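You operate a simulated robot arm through the tools that you are given. There is no shell and no other tool.

The job below is to be done with a simulated robot arm. You get a single attempt, and the scene is never put back.

Task
Lock the jig, load the 130 mm block, set 10 mm depth and leave the ready lamp green.
Fine: block clamped, slide in and locked.

The check looks at the end state, three seconds after you hand in, the way a careful person would. Anything else that was tipped, shoved, dropped, spilled or broken makes it a failure.

Robot
A 7-joint arm with a two-finger parallel gripper, fixed in place. Base frame: the origin is on the floor under the middle of its stand, x ahead of it, y to its left, z up. Units: cm, rad, N and s.
It reaches about 147.9 cm from its shoulder. Its first joint turns from -2.897 to 2.897 rad. Payload 4.4 kg.
Tool frame: the origin (TCP) lies between the finger pads and is the grasp point; the fingertips stand 2.3 cm ahead of it; z points along the fingers, y is the line along which they close. The gripper opens to 9.4 cm. The fingers are 3.8 cm wide and 1 cm thick; the gripper's body (5.4 by 9.6 cm) begins 3.9 cm behind the TCP.
Orientation is that of the tool frame in the base frame, as [roll, pitch, yaw] about the fixed x, y, z axes, in that order (R = Rz(yaw) Ry(pitch) Rx(roll)). With the fingers straight down and closing along the base's y, the tool's x points along the base's -x, its y along +y and its z along -z.

Tools
- The arm moves only by the tool arm_command. Its argument "series" is a list of rows, each an object of numbers (a shift or turn left out is 0, a gripper value left out holds the last): "dx", "dy", "dz": the shift along the tool's x, y, z in units of 30 mm (1.0 is 30 mm); "ax", "ay", "az": the turn, a rotation vector about the tool's x, y, z in units of 6 degrees (1.0 is 6 degrees). In form: [{"dx": .., "dy": .., "dz": .., "ax": .., "ay": .., "az": ..}, ...]. A call has 1 to 20 rows; each row shifts and turns the commanded pose from where the row before left it, along the tool's axes as they then stand. "fingers" is the gripper command, from -1 (shut) to 1 (fully open), values between in proportion, set as the call begins (left out, the last holds). A call with a number of a shift or a turn outside -1 to 1 is refused whole. Each row takes 0.2 s and may step no farther than 5 cm and 0.15 rad from the row before; otherwise, or with a gripper value out of range, the whole call is refused. A pose out of reach is approached as far as the arm can. The call stops where the force on the tool passes 90 N (or 10 N more than at its start, if that is more) or the arm is blocked; 0.2 s more then pass. Each finger travels about 7.2 cm/s and halts on what it meets, pressing with about 43 N; the grip force reading is that of the motor and also rises with nothing between the fingers. The clock runs only during rows and for 0.2 s after the last one: add rows that do not move to give the fingers time. It gives the time, the measured TCP pose, the force on the tool (base axes), the opening and the grip force at its end, in the units of the frame above (readings bear some noise), with the torque about the TCP (base axes, N m) and any sound that the robot's microphone picked up.
- Cameras (640 x 400 px; columns grow to the right, rows downward): "scene" is fixed at [5.88, 64.53, 141.68]; the picture's right is [-0.24, -0.97, 0.00], its down [-0.42, 0.10, -0.90] and it looks along [0.87, -0.21, -0.44] (base axes); focal length 365 px, centre (320, 200). "wrist" rides on the gripper at [8.6, 1.6, -7.4] in the tool frame; the picture's right is [-0.18, 0.98, 0.00], its down [-0.58, -0.11, -0.81] and it looks along [-0.79, -0.15, 0.59] (tool axes); focal length 243 px, centre (320, 200). There is no depth. A picture from a camera that has moved, and an enlarged one, comes with that camera's place and axes in the base frame and with its lens. The place of the scene camera against the robot may be out by one fixed shift of up to 1.2 cm in any direction.
- snapshot(camera): a new picture of that camera. It takes no simulated time.
- close_up(camera, box): a new picture of the part [left, top, right, bottom] of that camera's present view, enlarged. It takes no simulated time.
- sign_off(): hands the job in; it is judged then, once.

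Nothing tells you positions but the pictures and the camera data. Unless the task says otherwise, let go and move clear before handing in.

The tools are called as a command line: name --argument value ..., lists and objects as JSON in quotes. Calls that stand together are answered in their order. arm_command: Moves the arm, as the interface text tells. Its arguments: {"type":"object","properties":{"series":{"type":"array","items":{"type":"object","properties":{"dx":{"type":"number"},"dy":{"type":"number"},"dz":{"type":"number"},"ax":{"type":"number"},"ay":{"type":"number"},"az":{"type":"number"}}}},"fingers":{"type":"number"}},"required":["series"]} The other tools are called the same way: snapshot (camera) takes a picture; close_up (camera, box) takes an enlarged picture of a part of a camera's view; sign_off () hands the job in.

At the start:

```text
t: 0.0
eef_pos: [51.62, 37.67, 120.99]
tool_rot: [-3.141, 0.0, 3.14]
force: [-0.2, -0.3, 0.2]
moment: [0.0, 0.01, -0.01]
grip_width: 9.4
finger_force: 0.1
```

scene: 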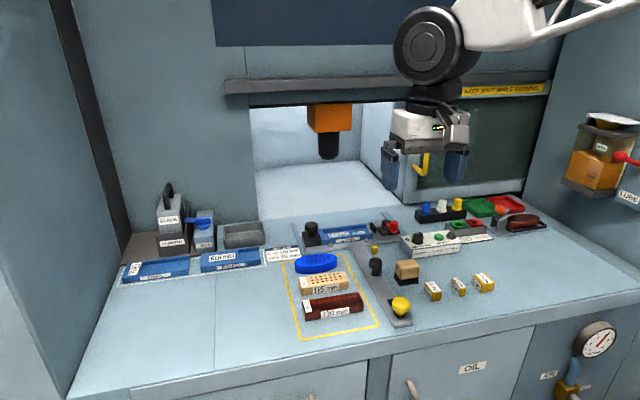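
wrist: 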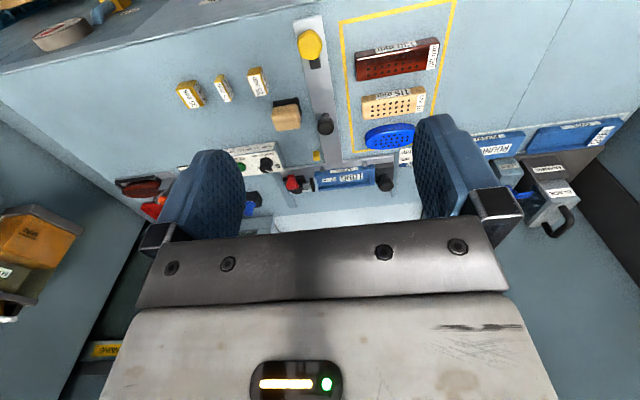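

The scene is a workbench with a jig, labelled blocks and spacers, and what looks like a control panel. I'll look at each area enlarged before moving anything.

close_up --camera "scene" --box '[260, 200, 420, 350]'

close_up --camera "scene" --box '[360, 180, 560, 305]'

close_up --camera "scene" --box '[100, 170, 300, 295]'

close_up --camera "scene" --box '[340, 240, 500, 340]'

close_up --camera "wrist" --box '[160, 20, 460, 210]'

```text
2.67 times, centred on (340, 275) of scene
camera zoom: at [5.88, 64.53, 141.68], right [-0.24, -0.97, 0.0], down [-0.42, 0.1, -0.9], along [0.87, -0.21, -0.44], focal length 973 px, centre (267, 0)
```

zoom: 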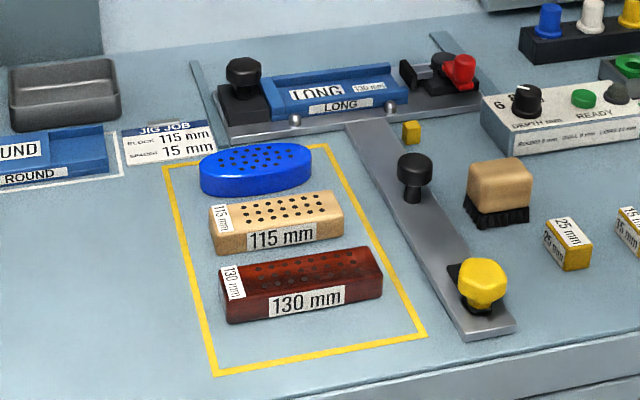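

```text
3.20 times, centred on (460, 242) of scene
camera zoom: at [5.88, 64.53, 141.68], right [-0.24, -0.97, 0.0], down [-0.42, 0.1, -0.9], along [0.87, -0.21, -0.44], focal length 1168 px, centre (-128, 64)
```

zoom: 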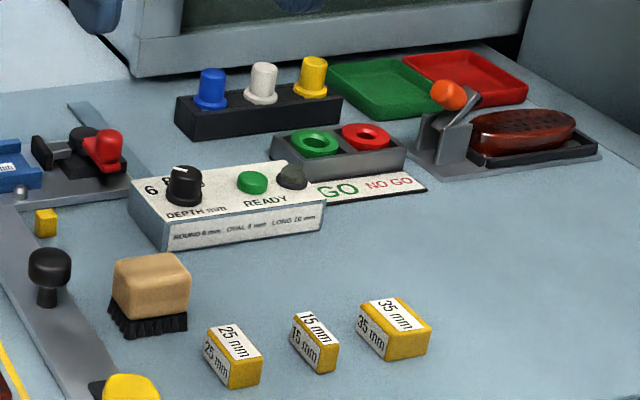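

```text
3.20 times, centred on (200, 232) of scene
camera zoom: at [5.88, 64.53, 141.68], right [-0.24, -0.97, 0.0], down [-0.42, 0.1, -0.9], along [0.87, -0.21, -0.44], focal length 1168 px, centre (704, 96)
```

zoom: 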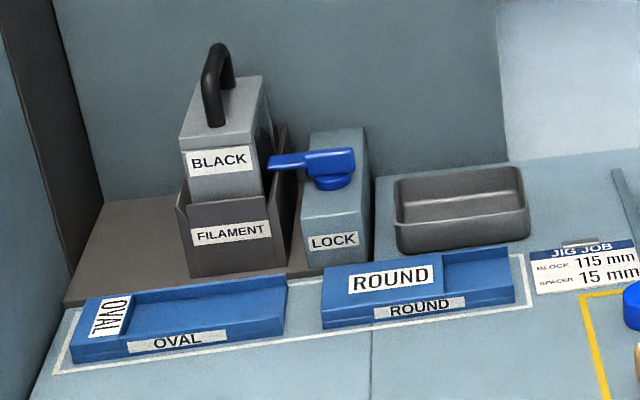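

```text
4.00 times, centred on (420, 290) of scene
camera zoom: at [5.88, 64.53, 141.68], right [-0.24, -0.97, 0.0], down [-0.42, 0.1, -0.9], along [0.87, -0.21, -0.44], focal length 1459 px, centre (-80, -160)
```

zoom: 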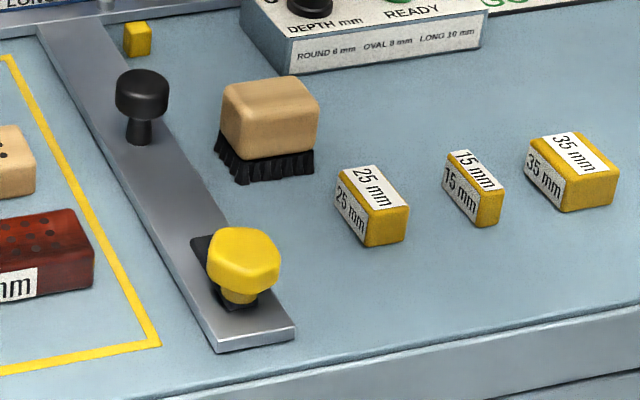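

```text
2.11 times, centred on (310, 115) of wrist
camera zoom: at [42.9, 39.42, 128.42], right [0.18, 0.98, 0.0], down [0.58, -0.11, 0.81], along [0.79, -0.15, -0.59], focal length 511 px, centre (341, 379)
```

zoom: 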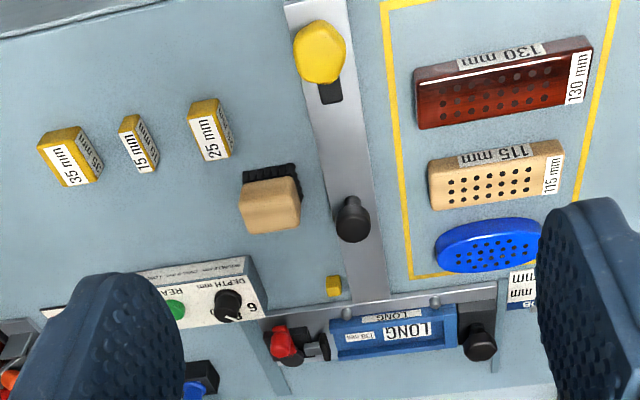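

I see a carriage with the LONG jig plate, a rail in front with black and yellow knobs, and a depth box with a READY lamp. I take the bench top to be at about z = 85.5. I'll enlarge the mechanisms to see how they work.

close_up --camera "scene" --box '[296, 210, 406, 260]'

close_up --camera "scene" --box '[350, 240, 430, 330]'

close_up --camera "scene" --box '[390, 220, 500, 270]'

close_up --camera "wrist" --box '[270, 20, 420, 210]'

close_up --camera "scene" --box '[540, 310, 640, 400]'

close_up --camera "scene" --box '[240, 80, 400, 200]'

```text
5.82 times, centred on (351, 235) of scene
camera zoom: at [5.88, 64.53, 141.68], right [-0.24, -0.97, 0.0], down [-0.42, 0.1, -0.9], along [0.87, -0.21, -0.44], focal length 2123 px, centre (140, -4)
```

zoom: 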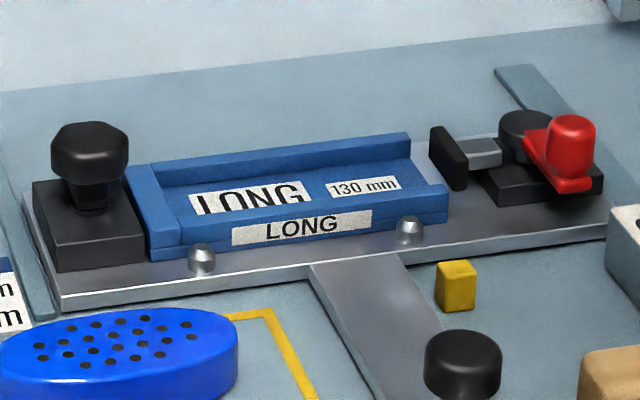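

```text
4.44 times, centred on (390, 285) of scene
camera zoom: at [5.88, 64.53, 141.68], right [-0.24, -0.97, 0.0], down [-0.42, 0.1, -0.9], along [0.87, -0.21, -0.44], focal length 1622 px, centre (9, -178)
```

zoom: 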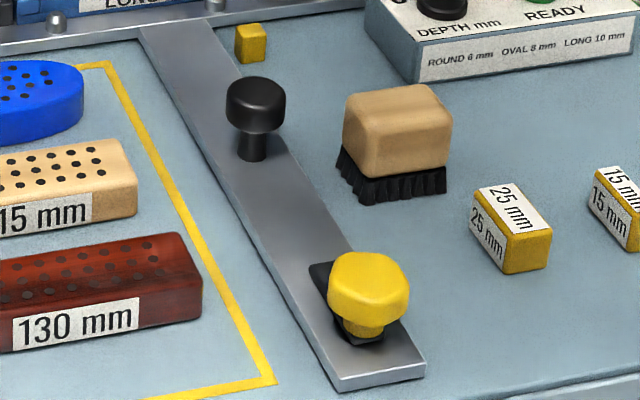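

```text
5.82 times, centred on (445, 245) of scene
camera zoom: at [5.88, 64.53, 141.68], right [-0.24, -0.97, 0.0], down [-0.42, 0.1, -0.9], along [0.87, -0.21, -0.44], focal length 2123 px, centre (-407, -62)
```

zoom: 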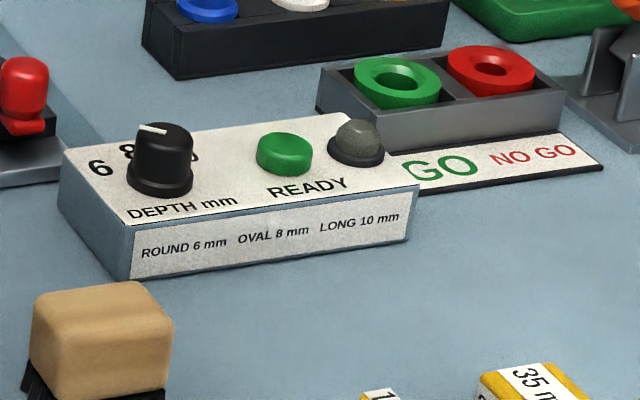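

```text
2.11 times, centred on (345, 115) of wrist
camera zoom: at [42.9, 39.42, 128.42], right [0.18, 0.98, 0.0], down [0.58, -0.11, 0.81], along [0.79, -0.15, -0.59], focal length 511 px, centre (267, 379)
```

zoom: 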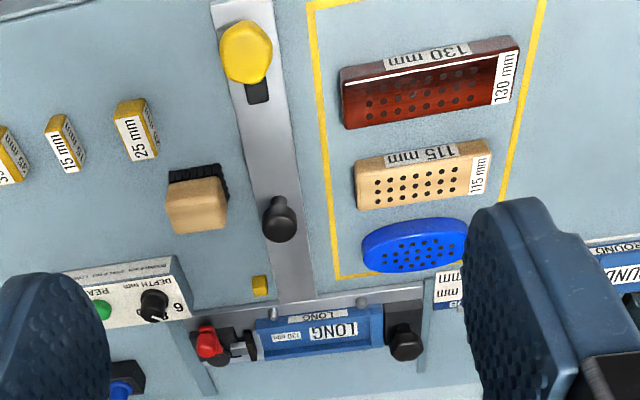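

```text
4.44 times, centred on (590, 355) of scene
camera zoom: at [5.88, 64.53, 141.68], right [-0.24, -0.97, 0.0], down [-0.42, 0.1, -0.9], along [0.87, -0.21, -0.44], focal length 1622 px, centre (-880, -489)
```

zoom: 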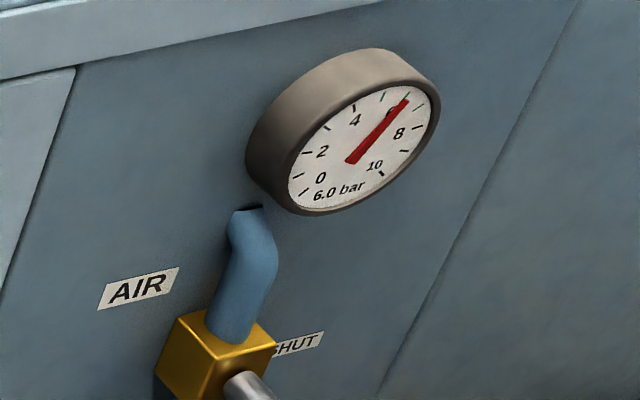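

```text
3.33 times, centred on (320, 140) of scene
camera zoom: at [5.88, 64.53, 141.68], right [-0.24, -0.97, 0.0], down [-0.42, 0.1, -0.9], along [0.87, -0.21, -0.44], focal length 1216 px, centre (320, 400)
```

zoom: 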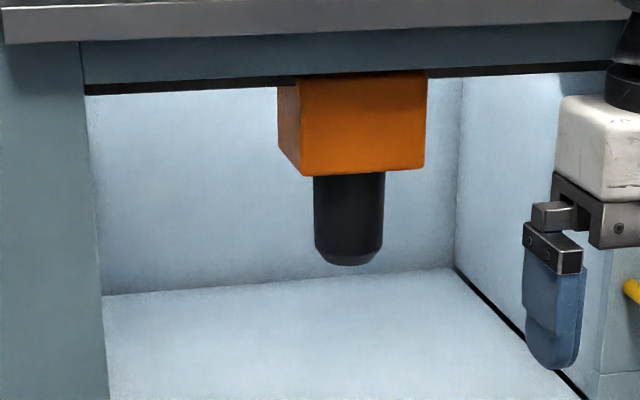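

The slide is a T-shaped plate. The LONG nest sits on its cross bar with a black lock knob to the left and a red-handled toggle clamp to the right, and the tail carries a black handle knob and a yellow knob. I'll bring the wrist camera over the jig, at about (88, 36, 87), for a closer look.

arm_command --series '[{"dx": -0.95, "dz": 0.4}, {"dx": -0.95, "dz": 0.4}, {"dx": -0.95, "dz": 0.4}, {"dx": -0.95, "dz": 0.4}, {"dx": -0.95, "dz": 0.4}, {"dx": -0.95, "dz": 0.4}, {"dx": -0.95, "dz": 0.4}, {"dx": -0.95, "dz": 0.4}]'

snapshot --camera "wrist"

snapshot --camera "scene"

```text
t: 1.8
eef_pos: [74.42, 37.67, 111.26]
tool_rot: [-3.141, -0.002, 3.141]
force: [-0.1, -0.4, 0.4]
moment: [-0.02, 0.04, 0.01]
grip_width: 9.39
finger_force: 0.0
```

```text
taken
camera wrist: at [65.78, 39.36, 118.65], right [0.18, 0.98, 0.0], down [0.58, -0.11, 0.81], along [0.79, -0.15, -0.59], focal length 243 px, centre (320, 200)
```

wrist: 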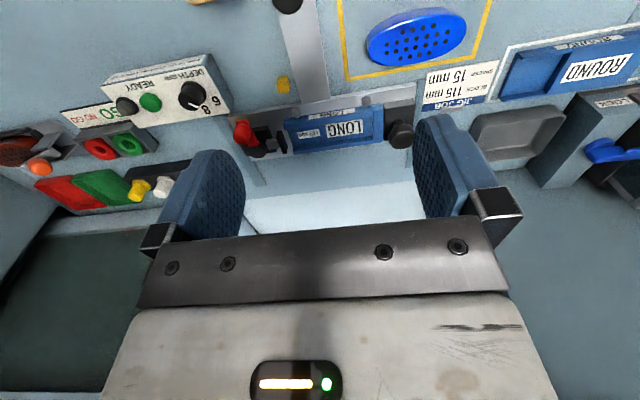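

```text
taken
```

scene: 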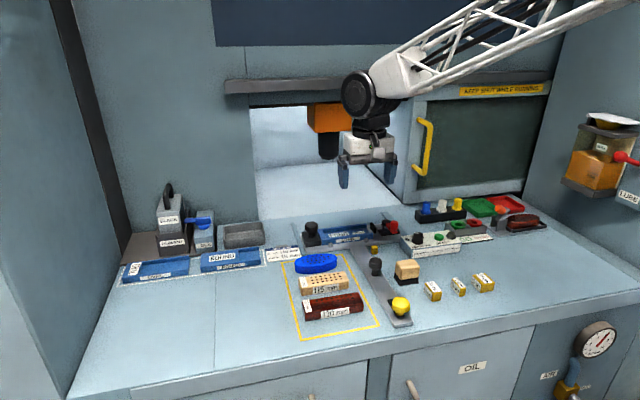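

close_up --camera "wrist" --box '[220, 50, 430, 190]'

close_up --camera "wrist" --box '[60, 40, 240, 160]'

close_up --camera "scene" --box '[290, 205, 410, 265]'

```text
2.86 times, centred on (325, 120) of wrist
camera zoom: at [65.78, 39.36, 118.65], right [0.18, 0.98, 0.0], down [0.58, -0.11, 0.81], along [0.79, -0.15, -0.59], focal length 693 px, centre (306, 429)
```

zoom: 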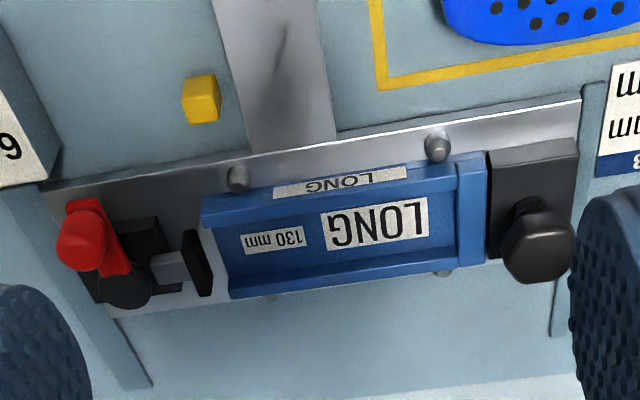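

```text
3.33 times, centred on (150, 100) of wrist
camera zoom: at [65.78, 39.36, 118.65], right [0.18, 0.98, 0.0], down [0.58, -0.11, 0.81], along [0.79, -0.15, -0.59], focal length 809 px, centre (887, 533)
```

zoom: 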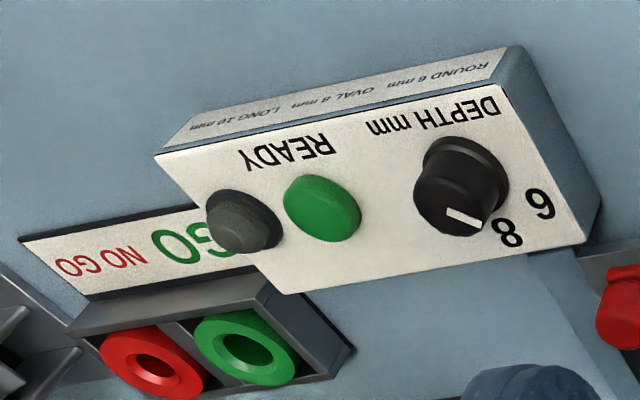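

```text
5.33 times, centred on (350, 235) of scene
camera zoom: at [5.88, 64.53, 141.68], right [-0.24, -0.97, 0.0], down [-0.42, 0.1, -0.9], along [0.87, -0.21, -0.44], focal length 1946 px, centre (160, 13)
```

zoom: 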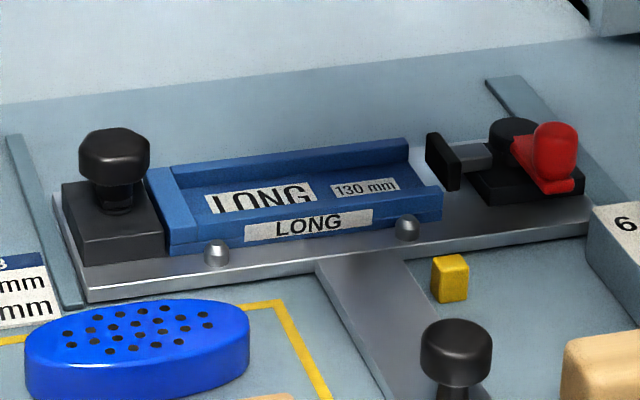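

The depth knob is at about (79, 21, 91) and points near 8. I'll move the camera over the depth box for a steeper view of the dial and lamp.

arm_command --series '[{"dx": -0.2, "dy": -0.87, "dz": 0.2}, {"dx": -0.2, "dy": -0.87, "dz": 0.2}, {"dx": -0.2, "dy": -0.87, "dz": 0.2}, {"dx": -0.2, "dy": -0.87, "dz": 0.2}, {"dx": -0.2, "dy": -0.87, "dz": 0.2}, {"dx": -0.2, "dy": -0.87, "dz": 0.2}, {"dx": -0.2, "dy": -0.87, "dz": 0.2}]'

snapshot --camera "wrist"

close_up --camera "wrist" --box '[200, 0, 400, 125]'

```text
t: 3.4
eef_pos: [78.56, 19.26, 107.11]
tool_rot: [3.142, -0.002, 3.141]
force: [-0.5, -1.0, -0.6]
moment: [0.02, 0.0, 0.01]
grip_width: 9.38
finger_force: 0.1
```

```text
taken
camera wrist: at [69.9, 21.07, 114.49], right [0.18, 0.98, 0.0], down [0.58, -0.11, 0.81], along [0.79, -0.15, -0.59], focal length 243 px, centre (320, 200)
```

wrist: 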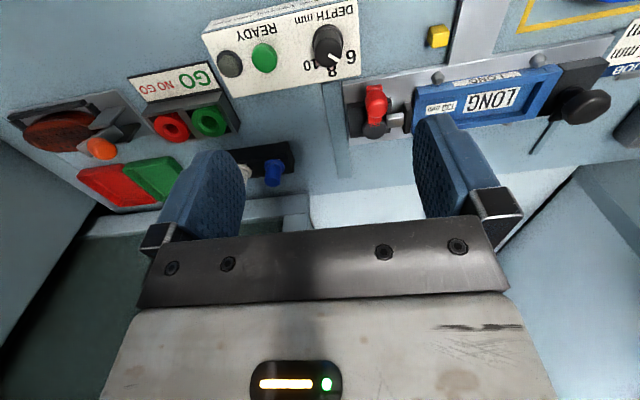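

```text
3.20 times, centred on (300, 62) of wrist
camera zoom: at [69.9, 21.07, 114.49], right [0.18, 0.98, 0.0], down [0.58, -0.11, 0.81], along [0.79, -0.15, -0.59], focal length 776 px, centre (384, 640)
```

zoom: 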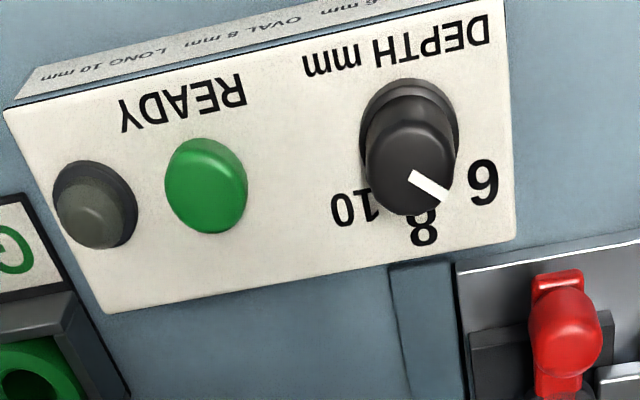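

The pointer is on 6, with 8 straight ahead of the knob and 10 to the right-front, so the knob needs about 90° clockwise. Next I'll look at the jig lock knob from above.

arm_command --series '[{"dx": -0.3, "dy": 0.9}, {"dx": -0.3, "dy": 0.9}, {"dx": -0.3, "dy": 0.9}, {"dx": -0.3, "dy": 0.9}, {"dx": -0.3, "dy": 0.9}, {"dx": -0.3, "dy": 0.9}, {"dx": -0.3, "dy": 0.9}, {"dx": -0.3, "dy": 0.9}]'

snapshot --camera "wrist"

close_up --camera "wrist" --box '[180, 0, 420, 150]'

```text
t: 5.2
eef_pos: [85.72, 41.05, 107.08]
tool_rot: [3.141, 0.0, -3.141]
force: [-0.8, -0.1, -0.1]
moment: [0.0, 0.02, 0.03]
grip_width: 9.38
finger_force: 0.1
```

```text
taken
camera wrist: at [77.05, 42.84, 114.46], right [0.18, 0.98, 0.0], down [0.58, -0.11, 0.81], along [0.79, -0.15, -0.59], focal length 243 px, centre (320, 200)
```

wrist: 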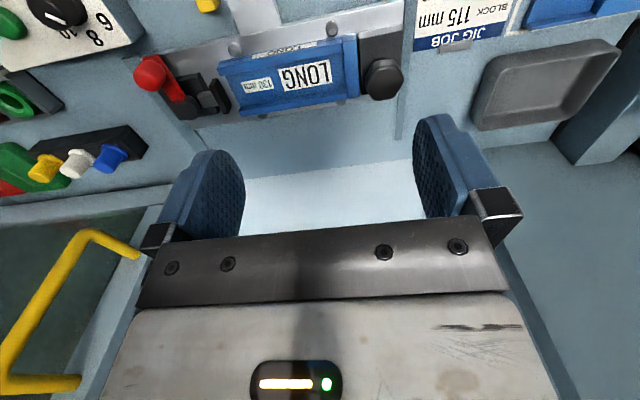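

```text
2.67 times, centred on (300, 75) of wrist
camera zoom: at [77.05, 42.84, 114.46], right [0.18, 0.98, 0.0], down [0.58, -0.11, 0.81], along [0.79, -0.15, -0.59], focal length 647 px, centre (373, 533)
```

zoom: 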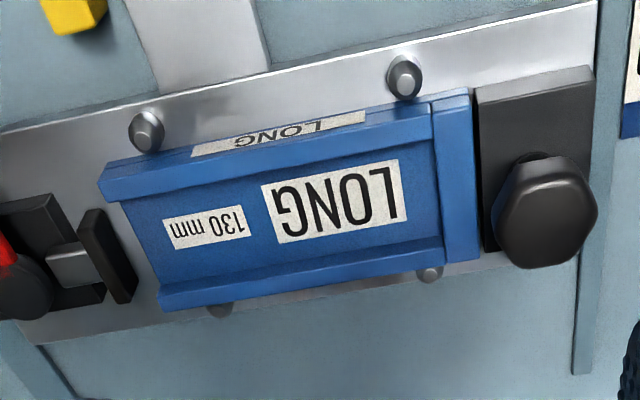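

The jig lock is a black hex knob on a block to the left of the nest. Next I'll look at the yellow knob and the tail of the slide from above.

arm_command --series '[{"dx": 0.95, "dy": -0.2}, {"dx": 0.95, "dy": -0.2}, {"dx": 0.95, "dy": -0.2}, {"dx": 0.95, "dy": -0.2}, {"dx": 0.95, "dy": -0.2}, {"dx": 0.95, "dy": -0.2}, {"dx": 0.95, "dy": -0.2}, {"dx": 0.95, "dy": -0.2}, {"dx": 0.95, "dy": -0.2}]'

snapshot --camera "wrist"

close_up --camera "wrist" --box '[240, 0, 400, 100]'

close_up --camera "scene" --box '[370, 280, 430, 330]'

```text
t: 7.2
eef_pos: [60.21, 35.58, 107.21]
tool_rot: [3.14, 0.0, 3.141]
force: [-0.2, -0.4, 0.1]
moment: [-0.02, -0.01, -0.01]
grip_width: 9.42
finger_force: 0.0
```

```text
taken
camera wrist: at [51.5, 37.39, 114.58], right [0.18, 0.98, 0.0], down [0.58, -0.11, 0.81], along [0.79, -0.15, -0.59], focal length 243 px, centre (320, 200)
```

wrist: 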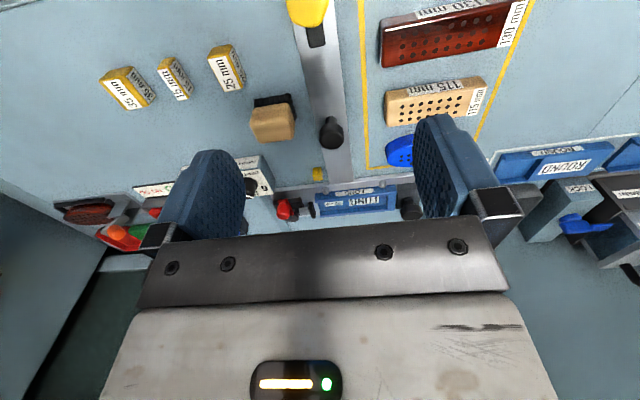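

```text
4.00 times, centred on (320, 50) of wrist
camera zoom: at [51.5, 37.39, 114.58], right [0.18, 0.98, 0.0], down [0.58, -0.11, 0.81], along [0.79, -0.15, -0.59], focal length 970 px, centre (320, 800)
```

zoom: 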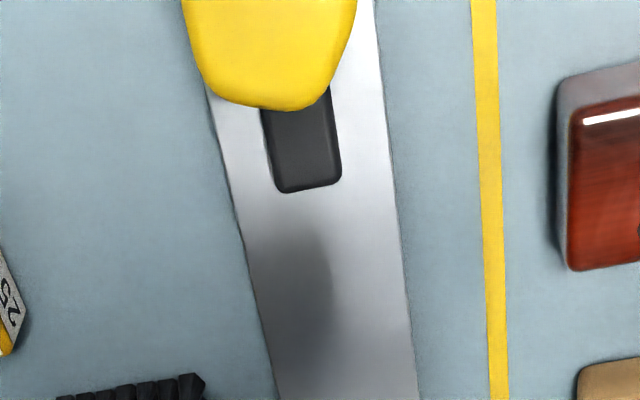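

```text
8.00 times, centred on (400, 305) of scene
camera zoom: at [5.88, 64.53, 141.68], right [-0.24, -0.97, 0.0], down [-0.42, 0.1, -0.9], along [0.87, -0.21, -0.44], focal length 2919 px, centre (-320, -640)
```

zoom: 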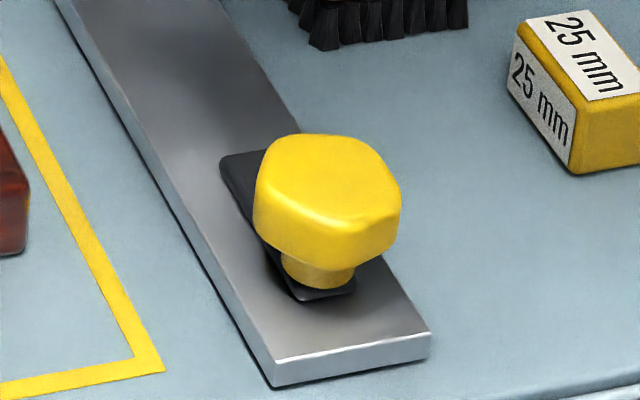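

The black tab under the yellow knob looks like a swing latch that catches the small yellow block beside the tail once the slide is in. Now I'll look at the red-handled clamp, at about (88, 25, 91).

arm_command --series '[{"dx": -0.947, "dy": -0.373, "dz": 0.24}, {"dx": -0.947, "dy": -0.373, "dz": 0.24}, {"dx": -0.947, "dy": -0.373, "dz": 0.24}, {"dx": -0.947, "dy": -0.373, "dz": 0.24}, {"dx": -0.947, "dy": -0.373, "dz": 0.24}, {"dx": -0.947, "dy": -0.373, "dz": 0.24}, {"dx": -0.947, "dy": -0.373, "dz": 0.24}, {"dx": -0.947, "dy": -0.373, "dz": 0.24}, {"dx": -0.947, "dy": -0.373, "dz": 0.24}, {"dx": -0.947, "dy": -0.373, "dz": 0.24}]'

snapshot --camera "wrist"

close_up --camera "wrist" --box '[220, 0, 420, 125]'

snapshot --camera "scene"

```text
t: 9.4
eef_pos: [88.48, 24.47, 100.08]
tool_rot: [3.142, 0.001, -3.14]
force: [0.4, -0.6, -0.9]
moment: [0.02, 0.04, 0.0]
grip_width: 9.38
finger_force: 0.1
```

```text
taken
camera wrist: at [79.83, 26.2, 107.44], right [0.18, 0.98, 0.0], down [0.58, -0.11, 0.81], along [0.79, -0.15, -0.59], focal length 243 px, centre (320, 200)
```

wrist: 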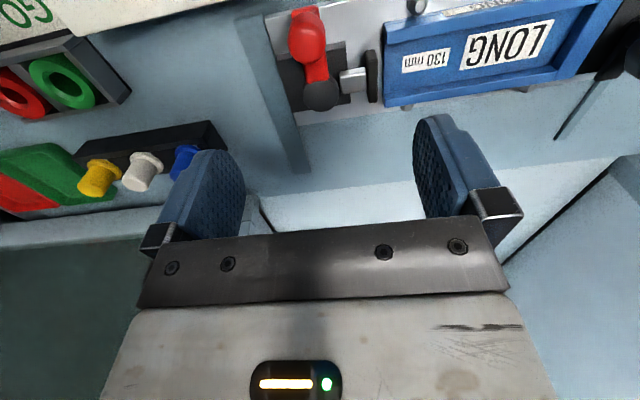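

```text
3.20 times, centred on (320, 62) of wrist
camera zoom: at [79.83, 26.2, 107.44], right [0.18, 0.98, 0.0], down [0.58, -0.11, 0.81], along [0.79, -0.15, -0.59], focal length 776 px, centre (320, 640)
```

zoom: 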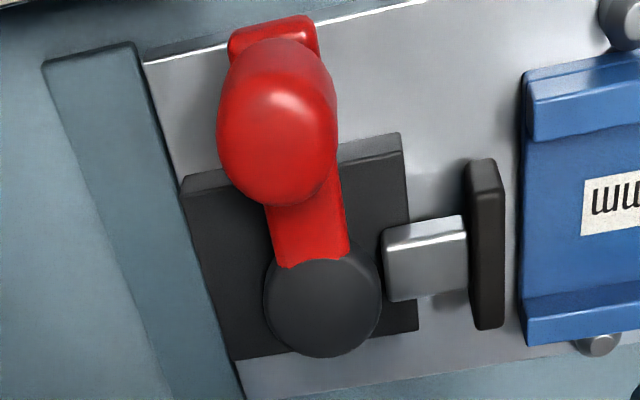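

```text
taken
```

scene: 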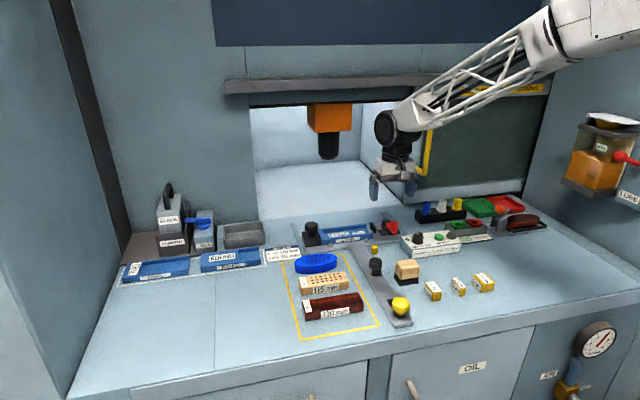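

The clamp lever pivots about a vertical axis at about (89.6, 24.6), and its red knob currently points toward the robot. Next I'll look at the 130 mm block, at about (62, 48.5).

arm_command --series '[{"dx": 0.9, "dy": 0.733, "dz": -0.3}, {"dx": 0.9, "dy": 0.733, "dz": -0.3}, {"dx": 0.9, "dy": 0.733}, {"dx": 0.9, "dy": 0.733}, {"dx": 0.9, "dy": 0.733}, {"dx": 0.9, "dy": 0.733}, {"dx": 0.9, "dy": 0.733}, {"dx": 0.9, "dy": 0.733}, {"dx": 0.9, "dy": 0.733}, {"dx": 0.9, "dy": 0.733}]'

snapshot --camera "wrist"

close_up --camera "wrist" --box '[200, 0, 440, 150]'

close_up --camera "scene" --box '[290, 280, 380, 335]'

```text
t: 11.6
eef_pos: [61.48, 46.39, 101.93]
tool_rot: [-3.141, 0.0, 3.139]
force: [-0.4, 0.5, 0.2]
moment: [0.01, -0.01, -0.01]
grip_width: 9.4
finger_force: 0.1
```

```text
taken
camera wrist: at [52.84, 48.15, 109.29], right [0.19, 0.98, 0.0], down [0.58, -0.11, 0.81], along [0.79, -0.15, -0.59], focal length 243 px, centre (320, 200)
```

wrist: 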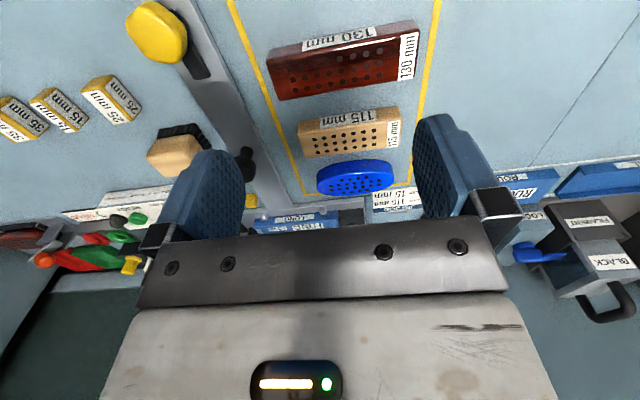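

```text
2.67 times, centred on (320, 75) of wrist
camera zoom: at [52.84, 48.15, 109.29], right [0.19, 0.98, 0.0], down [0.58, -0.11, 0.81], along [0.79, -0.15, -0.59], focal length 647 px, centre (320, 533)
```

zoom: 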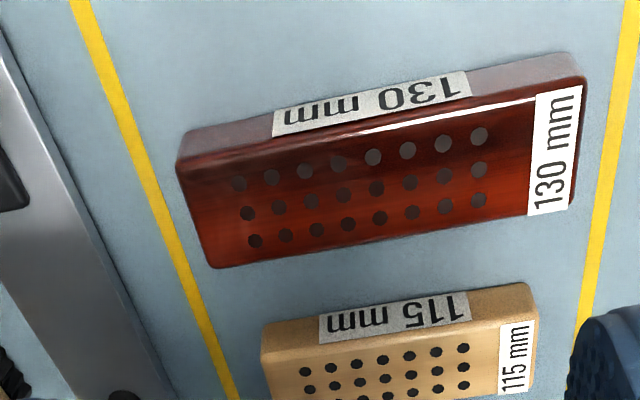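

```text
7.11 times, centred on (335, 308) of scene
camera zoom: at [5.88, 64.53, 141.68], right [-0.24, -0.97, 0.0], down [-0.42, 0.1, -0.9], along [0.87, -0.21, -0.44], focal length 2594 px, centre (213, -564)
```

zoom: 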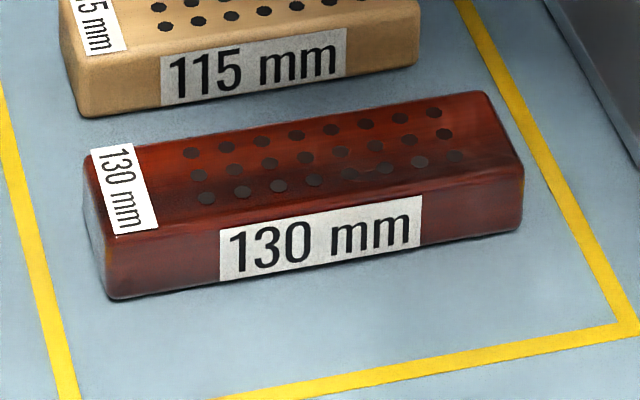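

By triangulating between wrist views, the bench is at z ≈ 84.0. The 130 mm block is axis-aligned, about 4 × 13 × 3 cm, centred near (63.65, 48.15). Next I'll get a close view of the nest to find its pocket.

arm_command --series '[{"dx": -0.9, "dy": -0.33, "dz": 0.0}, {"dx": -0.9, "dy": -0.33, "dz": 0.0}, {"dx": -0.9, "dy": -0.33, "dz": 0.0}, {"dx": -0.9, "dy": -0.33, "dz": 0.0}, {"dx": -0.9, "dy": -0.33, "dz": 0.1}, {"dx": -0.9, "dy": -0.33, "dz": 0.2}, {"dx": -0.9, "dy": -0.33, "dz": 0.2}, {"dx": -0.9, "dy": -0.33, "dz": 0.2}, {"dx": -0.9, "dy": -0.33, "dz": 0.2}, {"dx": -0.9, "dy": -0.33, "dz": 0.1}]'

snapshot --camera "wrist"

close_up --camera "wrist" --box '[180, 0, 420, 150]'

```text
t: 13.8
eef_pos: [88.53, 36.54, 98.97]
tool_rot: [3.141, 0.001, 3.141]
force: [0.3, -1.3, 0.4]
moment: [0.02, -0.03, -0.03]
grip_width: 9.4
finger_force: 0.1
```

```text
taken
camera wrist: at [79.81, 38.17, 106.33], right [0.18, 0.98, 0.0], down [0.58, -0.11, 0.81], along [0.79, -0.15, -0.59], focal length 243 px, centre (320, 200)
```

wrist: 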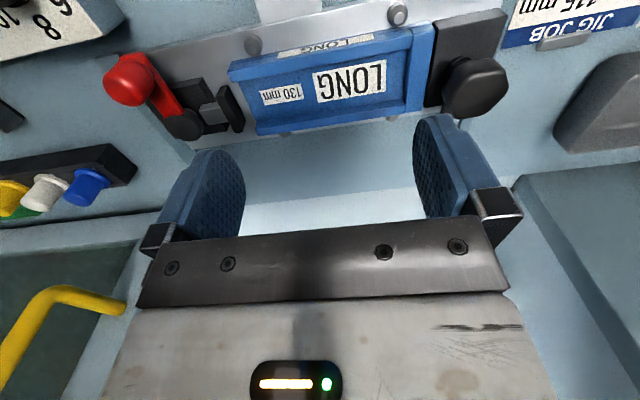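

```text
2.67 times, centred on (300, 75) of wrist
camera zoom: at [79.81, 38.17, 106.33], right [0.18, 0.98, 0.0], down [0.58, -0.11, 0.81], along [0.79, -0.15, -0.59], focal length 647 px, centre (373, 533)
```

zoom: 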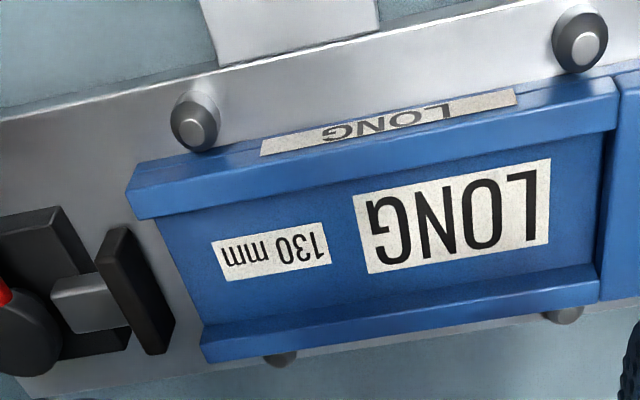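

close_up --camera "wrist" --box '[215, 40, 295, 150]'

close_up --camera "wrist" --box '[370, 0, 520, 130]'

```text
3.64 times, centred on (255, 95) of wrist
camera zoom: at [79.81, 38.17, 106.33], right [0.18, 0.98, 0.0], down [0.58, -0.11, 0.81], along [0.79, -0.15, -0.59], focal length 882 px, centre (556, 582)
```

zoom: 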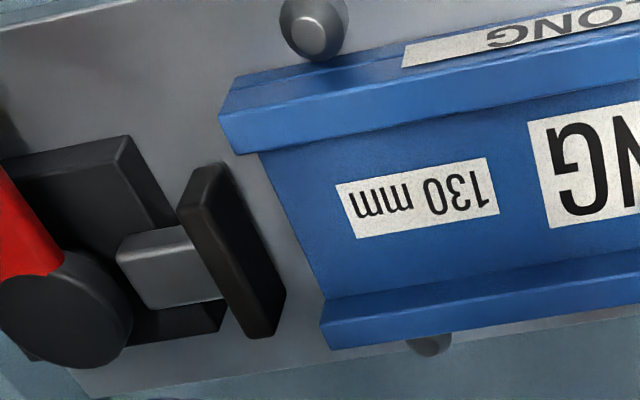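

```text
3.08 times, centred on (445, 65) of wrist
camera zoom: at [79.81, 38.17, 106.33], right [0.18, 0.98, 0.0], down [0.58, -0.11, 0.81], along [0.79, -0.15, -0.59], focal length 746 px, centre (-65, 615)
```

zoom: 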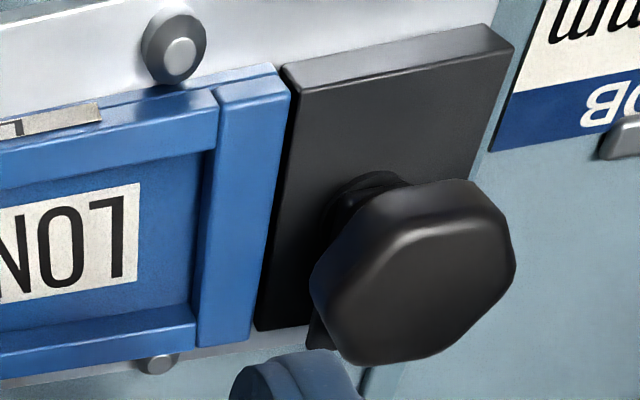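

close_up --camera "scene" --box '[298, 212, 338, 252]'

close_up --camera "wrist" --box '[420, 40, 520, 130]'

close_up --camera "scene" --box '[364, 208, 414, 248]'

```text
10.00 times, centred on (318, 232) of scene
camera zoom: at [5.88, 64.53, 141.68], right [-0.24, -0.97, 0.0], down [-0.42, 0.1, -0.9], along [0.87, -0.21, -0.44], focal length 3648 px, centre (340, -120)
```

zoom: 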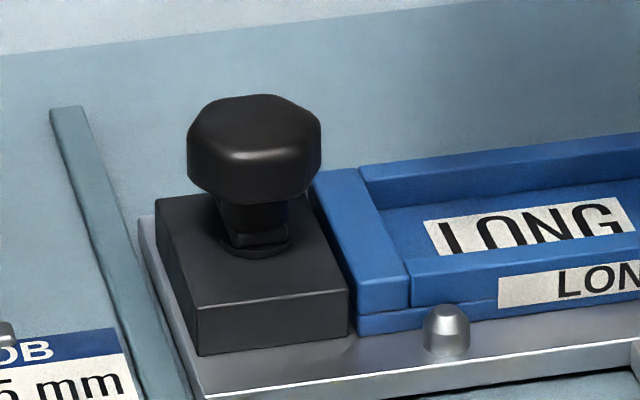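

```text
4.44 times, centred on (470, 85) of wrist
camera zoom: at [79.81, 38.17, 106.33], right [0.18, 0.98, 0.0], down [0.58, -0.11, 0.81], along [0.79, -0.15, -0.59], focal length 1078 px, centre (-347, 711)
```

zoom: 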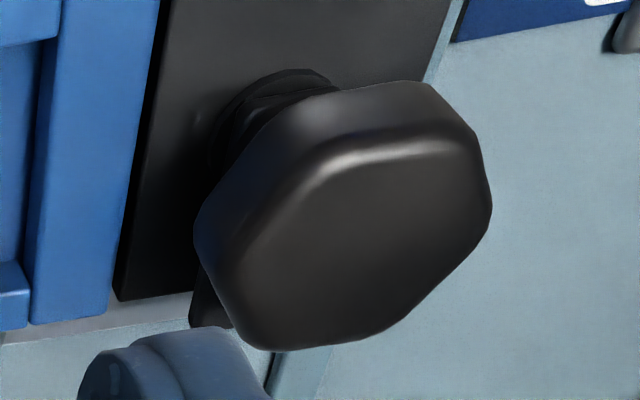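

```text
10.00 times, centred on (389, 228) of scene
camera zoom: at [5.88, 64.53, 141.68], right [-0.24, -0.97, 0.0], down [-0.42, 0.1, -0.9], along [0.87, -0.21, -0.44], focal length 3648 px, centre (-370, -80)
```

zoom: 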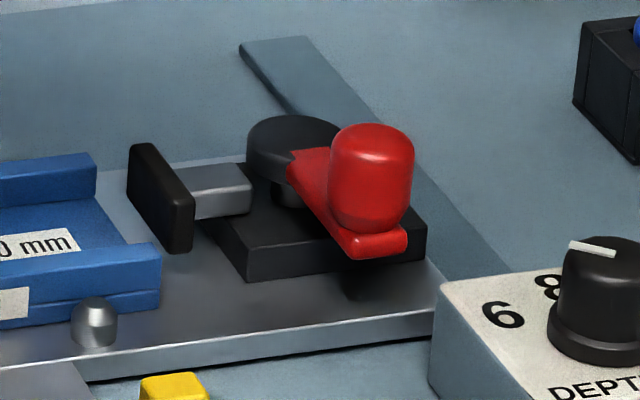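

The jig lock is a hex-knob swing latch at about (90.7, 47, 90.5), with its black tab pointing back (+x). Turning it clockwise should bring the tab over the nest's left wall. I'll take a closer look at it from above.

arm_command --series '[{"dy": 0.8}, {"dy": 0.8}, {"dy": 0.8}, {"dy": 0.6, "dx": -0.2}, {"dx": -0.2}]'

snapshot --camera "wrist"

close_up --camera "wrist" --box '[260, 0, 420, 120]'

```text
t: 15.0
eef_pos: [89.74, 45.58, 98.95]
tool_rot: [3.141, 0.001, 3.141]
force: [0.1, 0.0, 0.3]
moment: [0.04, 0.04, 0.0]
grip_width: 9.38
finger_force: 0.1
```

```text
taken
camera wrist: at [81.05, 47.29, 106.36], right [0.18, 0.98, 0.0], down [0.58, -0.11, 0.81], along [0.79, -0.15, -0.59], focal length 243 px, centre (320, 200)
```

wrist: 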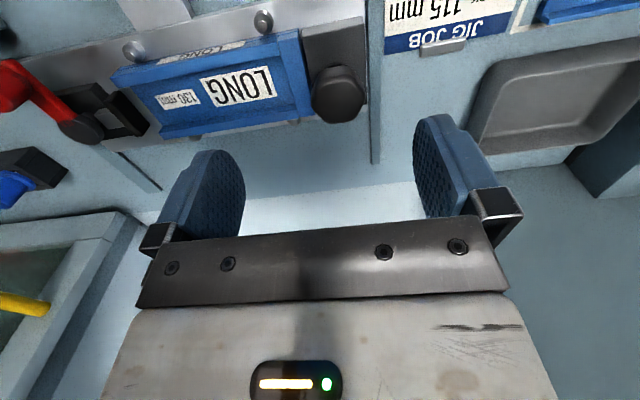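

```text
3.33 times, centred on (340, 60) of wrist
camera zoom: at [81.05, 47.29, 106.36], right [0.18, 0.98, 0.0], down [0.58, -0.11, 0.81], along [0.79, -0.15, -0.59], focal length 809 px, centre (253, 667)
```

zoom: 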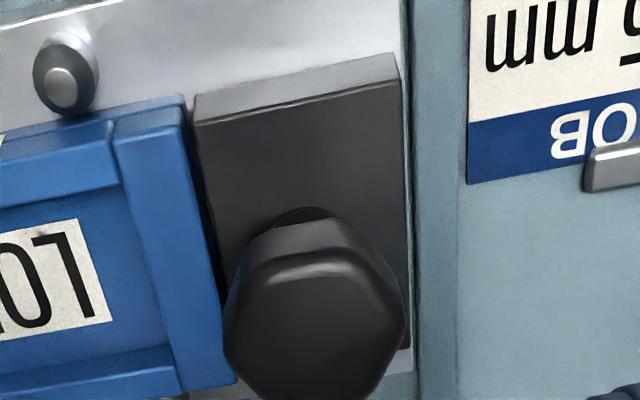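

The hex flats face ±x, with vertices along ±y. I'll centre above the knob at (90.6, 46.85), turn the gripper −30° to line up with a pair of flats, and narrow the opening before going down.

arm_command --series '[{"dx": -0.287, "dy": 0.423}, {"az": -1}, {"az": -1}, {"az": -1}, {"az": -1}, {"az": -1}, {"dz": 0.5}, {"dz": 0.5}]' --fingers 0.35

snapshot --camera "wrist"

close_up --camera "scene" --box '[280, 170, 360, 260]'

```text
t: 16.8
eef_pos: [90.65, 46.73, 95.8]
tool_rot: [-3.141, -0.002, -2.616]
force: [0.5, -0.3, -0.1]
moment: [-0.02, 0.0, 0.01]
grip_width: 6.36
finger_force: 0.0
```

```text
taken
camera wrist: at [82.32, 43.96, 103.3], right [-0.33, 0.94, 0.0], down [0.56, 0.2, 0.81], along [0.76, 0.27, -0.59], focal length 243 px, centre (320, 200)
```

wrist: 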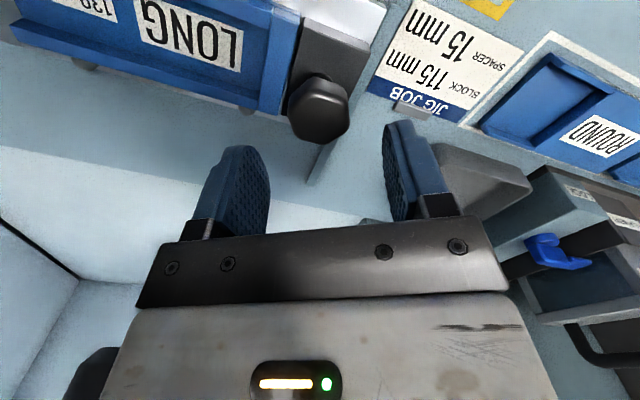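

```text
4.44 times, centred on (320, 215) of scene
camera zoom: at [5.88, 64.53, 141.68], right [-0.24, -0.97, 0.0], down [-0.42, 0.1, -0.9], along [0.87, -0.21, -0.44], focal length 1622 px, centre (320, 133)
```

zoom: 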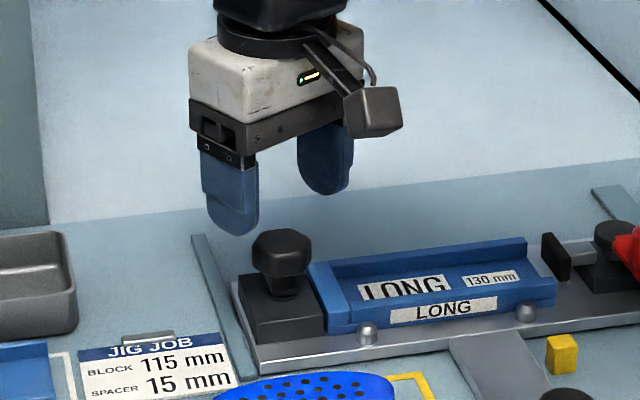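

close_up --camera "wrist" --box '[260, 40, 380, 160]'

```text
3.33 times, centred on (320, 100) of wrist
camera zoom: at [82.32, 43.96, 103.3], right [-0.33, 0.94, 0.0], down [0.56, 0.2, 0.81], along [0.76, 0.27, -0.59], focal length 809 px, centre (320, 533)
```

zoom: 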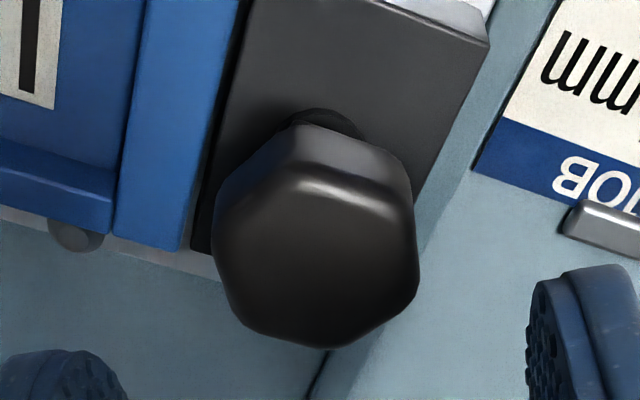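

The flats line up with the fingers and the centre is at about (90.8, 46.9). I'll go down to TCP z ≈ 90.8, which keeps the fingertips above the tab and block.

arm_command --series '[{"dz": 0.5}, {"dz": 0.5}, {"dz": 0.4}, {"dz": 0.267}, {}]'

close_up --camera "scene" --box '[280, 190, 350, 260]'

snapshot --camera "wrist"

```text
t: 18.0
eef_pos: [90.66, 46.61, 90.68]
tool_rot: [3.142, -0.001, -2.617]
force: [0.1, -0.1, 0.1]
moment: [0.01, 0.01, 0.01]
grip_width: 6.36
finger_force: 0.0
```

```text
5.71 times, centred on (315, 225) of scene
camera zoom: at [5.88, 64.53, 141.68], right [-0.24, -0.97, 0.0], down [-0.42, 0.1, -0.9], along [0.87, -0.21, -0.44], focal length 2085 px, centre (349, 57)
```

zoom: 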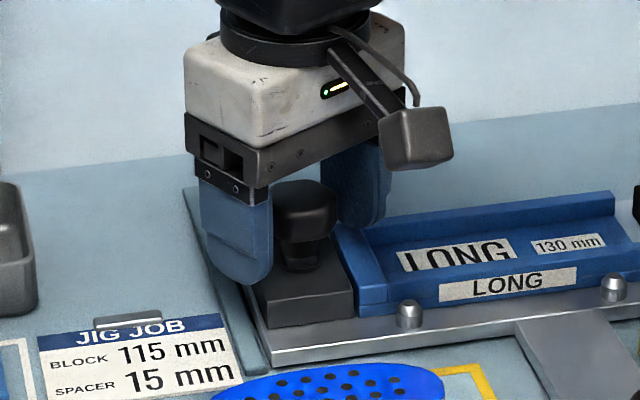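

```text
taken
camera wrist: at [82.26, 43.93, 98.16], right [-0.33, 0.94, 0.0], down [0.56, 0.2, 0.81], along [0.76, 0.27, -0.59], focal length 243 px, centre (320, 200)
```

wrist: 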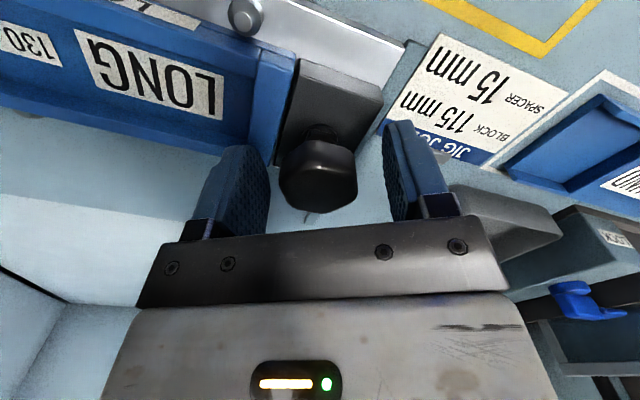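

The fingers straddle the knob. I'll nudge slightly to centre on it, then close.

arm_command --series '[{"dx": -0.1, "dy": 0.04}, {}, {}, {}]' --fingers -1

snapshot --camera "wrist"

```text
t: 19.0
eef_pos: [90.89, 46.87, 90.94]
tool_rot: [-3.141, -0.001, -2.621]
force: [-0.5, -44.8, 4.5]
moment: [-0.39, 0.13, -0.62]
grip_width: 3.72
finger_force: 45.4
```

```text
taken
camera wrist: at [82.51, 44.04, 98.24], right [-0.33, 0.94, 0.0], down [0.56, 0.2, 0.81], along [0.76, 0.27, -0.59], focal length 243 px, centre (320, 200)
```

wrist: 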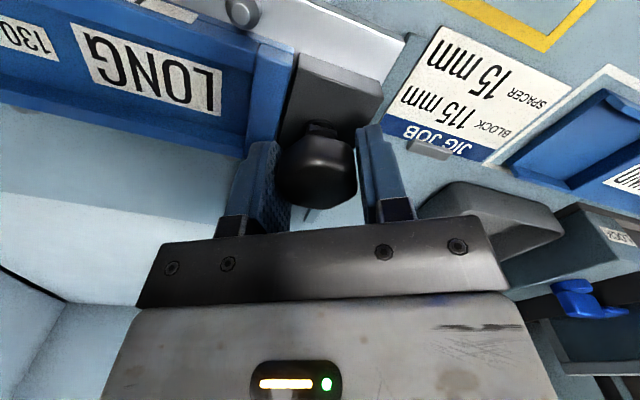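

Gripped at 3.72 cm, but the 45 N sideways force shows the tool is a little too far toward +y. I'll ease it back toward −y.

arm_command --series '[{"dx": 0.04, "dy": -0.07}, {}]'

```text
t: 19.6
eef_pos: [90.77, 46.88, 90.85]
tool_rot: [-3.14, 0.002, -2.618]
force: [0.6, -13.6, 0.4]
moment: [-0.11, 0.15, -0.71]
grip_width: 3.77
finger_force: 45.1
```

arm_command --series '[{"dx": 0.02, "dy": -0.03}, {}]'

```text
t: 20.2
eef_pos: [90.77, 46.93, 90.91]
tool_rot: [3.14, 0.002, -2.619]
force: [8.3, 21.5, -3.1]
moment: [0.29, -0.11, -0.71]
grip_width: 3.73
finger_force: 45.6
```

The sideways force is small now. I'll begin turning clockwise in small steps and watch the torque.

arm_command --series '[{"dx": -0.008, "dy": 0.016, "az": 0.5}, {"az": 0.5}, {"az": 0.5}]'

close_up --camera "wrist" --box '[220, 60, 420, 220]'

```text
t: 21.0
eef_pos: [90.75, 46.77, 90.87]
tool_rot: [3.141, 0.0, -2.775]
force: [11.8, 32.4, -1.5]
moment: [0.16, 0.18, -0.08]
grip_width: 3.72
finger_force: 44.9
```

```text
2.50 times, centred on (320, 140) of wrist
camera zoom: at [82.08, 45.29, 98.24], right [-0.18, 0.98, 0.0], down [0.58, 0.11, 0.81], along [0.79, 0.14, -0.59], focal length 606 px, centre (320, 350)
```

zoom: 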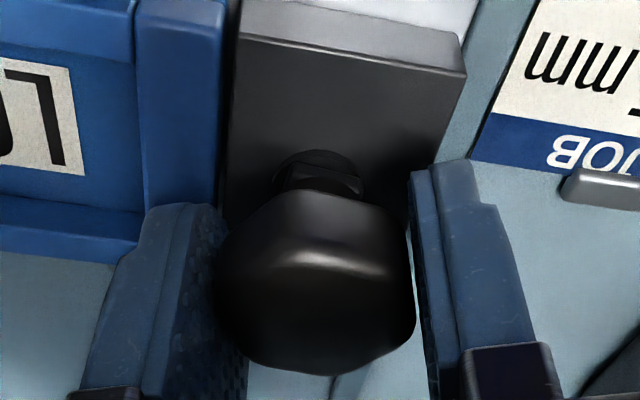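

The knob is turning with the gripper. I'll trim the sideways force and keep turning clockwise.

arm_command --series '[{"dx": -0.011, "dy": 0.028, "az": 0.5}, {"az": 0.7}, {"az": 0.7}, {"az": 0.7}]'

```text
t: 22.0
eef_pos: [90.98, 46.73, 90.81]
tool_rot: [3.141, 0.0, -3.049]
force: [0.5, -1.7, 3.1]
moment: [-0.24, 1.0, 0.02]
grip_width: 3.72
finger_force: 44.9
```

arm_command --series '[{"az": 0.8}, {"az": 0.8}, {"az": 0.8}, {"az": 0.8}]'

snapshot --camera "wrist"

```text
t: 23.0
eef_pos: [90.81, 46.66, 90.9]
tool_rot: [-3.139, 0.0, 2.898]
force: [-2.8, -46.0, 6.3]
moment: [-0.46, -0.47, 0.11]
grip_width: 3.71
finger_force: 45.0
```

```text
taken
camera wrist: at [82.81, 50.38, 98.24], right [0.42, 0.91, 0.0], down [0.54, -0.25, 0.81], along [0.73, -0.34, -0.59], focal length 243 px, centre (320, 200)
```

wrist: 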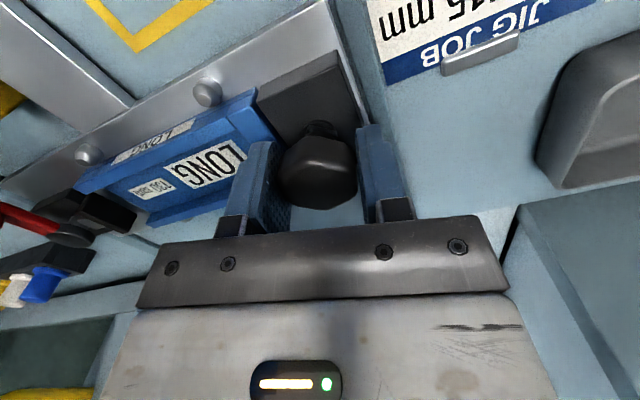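

About 44° turned, and the knob is following. I'll trim the side force and continue.

arm_command --series '[{"dx": -0.009, "dy": -0.036, "az": 0.5}, {"az": 0.7}, {"az": 0.7}, {"az": 0.7}]'

```text
t: 24.0
eef_pos: [90.76, 46.5, 90.89]
tool_rot: [-3.141, 0.0, 2.628]
force: [-2.5, -62.0, 2.7]
moment: [-0.33, 0.2, 0.18]
grip_width: 3.75
finger_force: 45.3
```

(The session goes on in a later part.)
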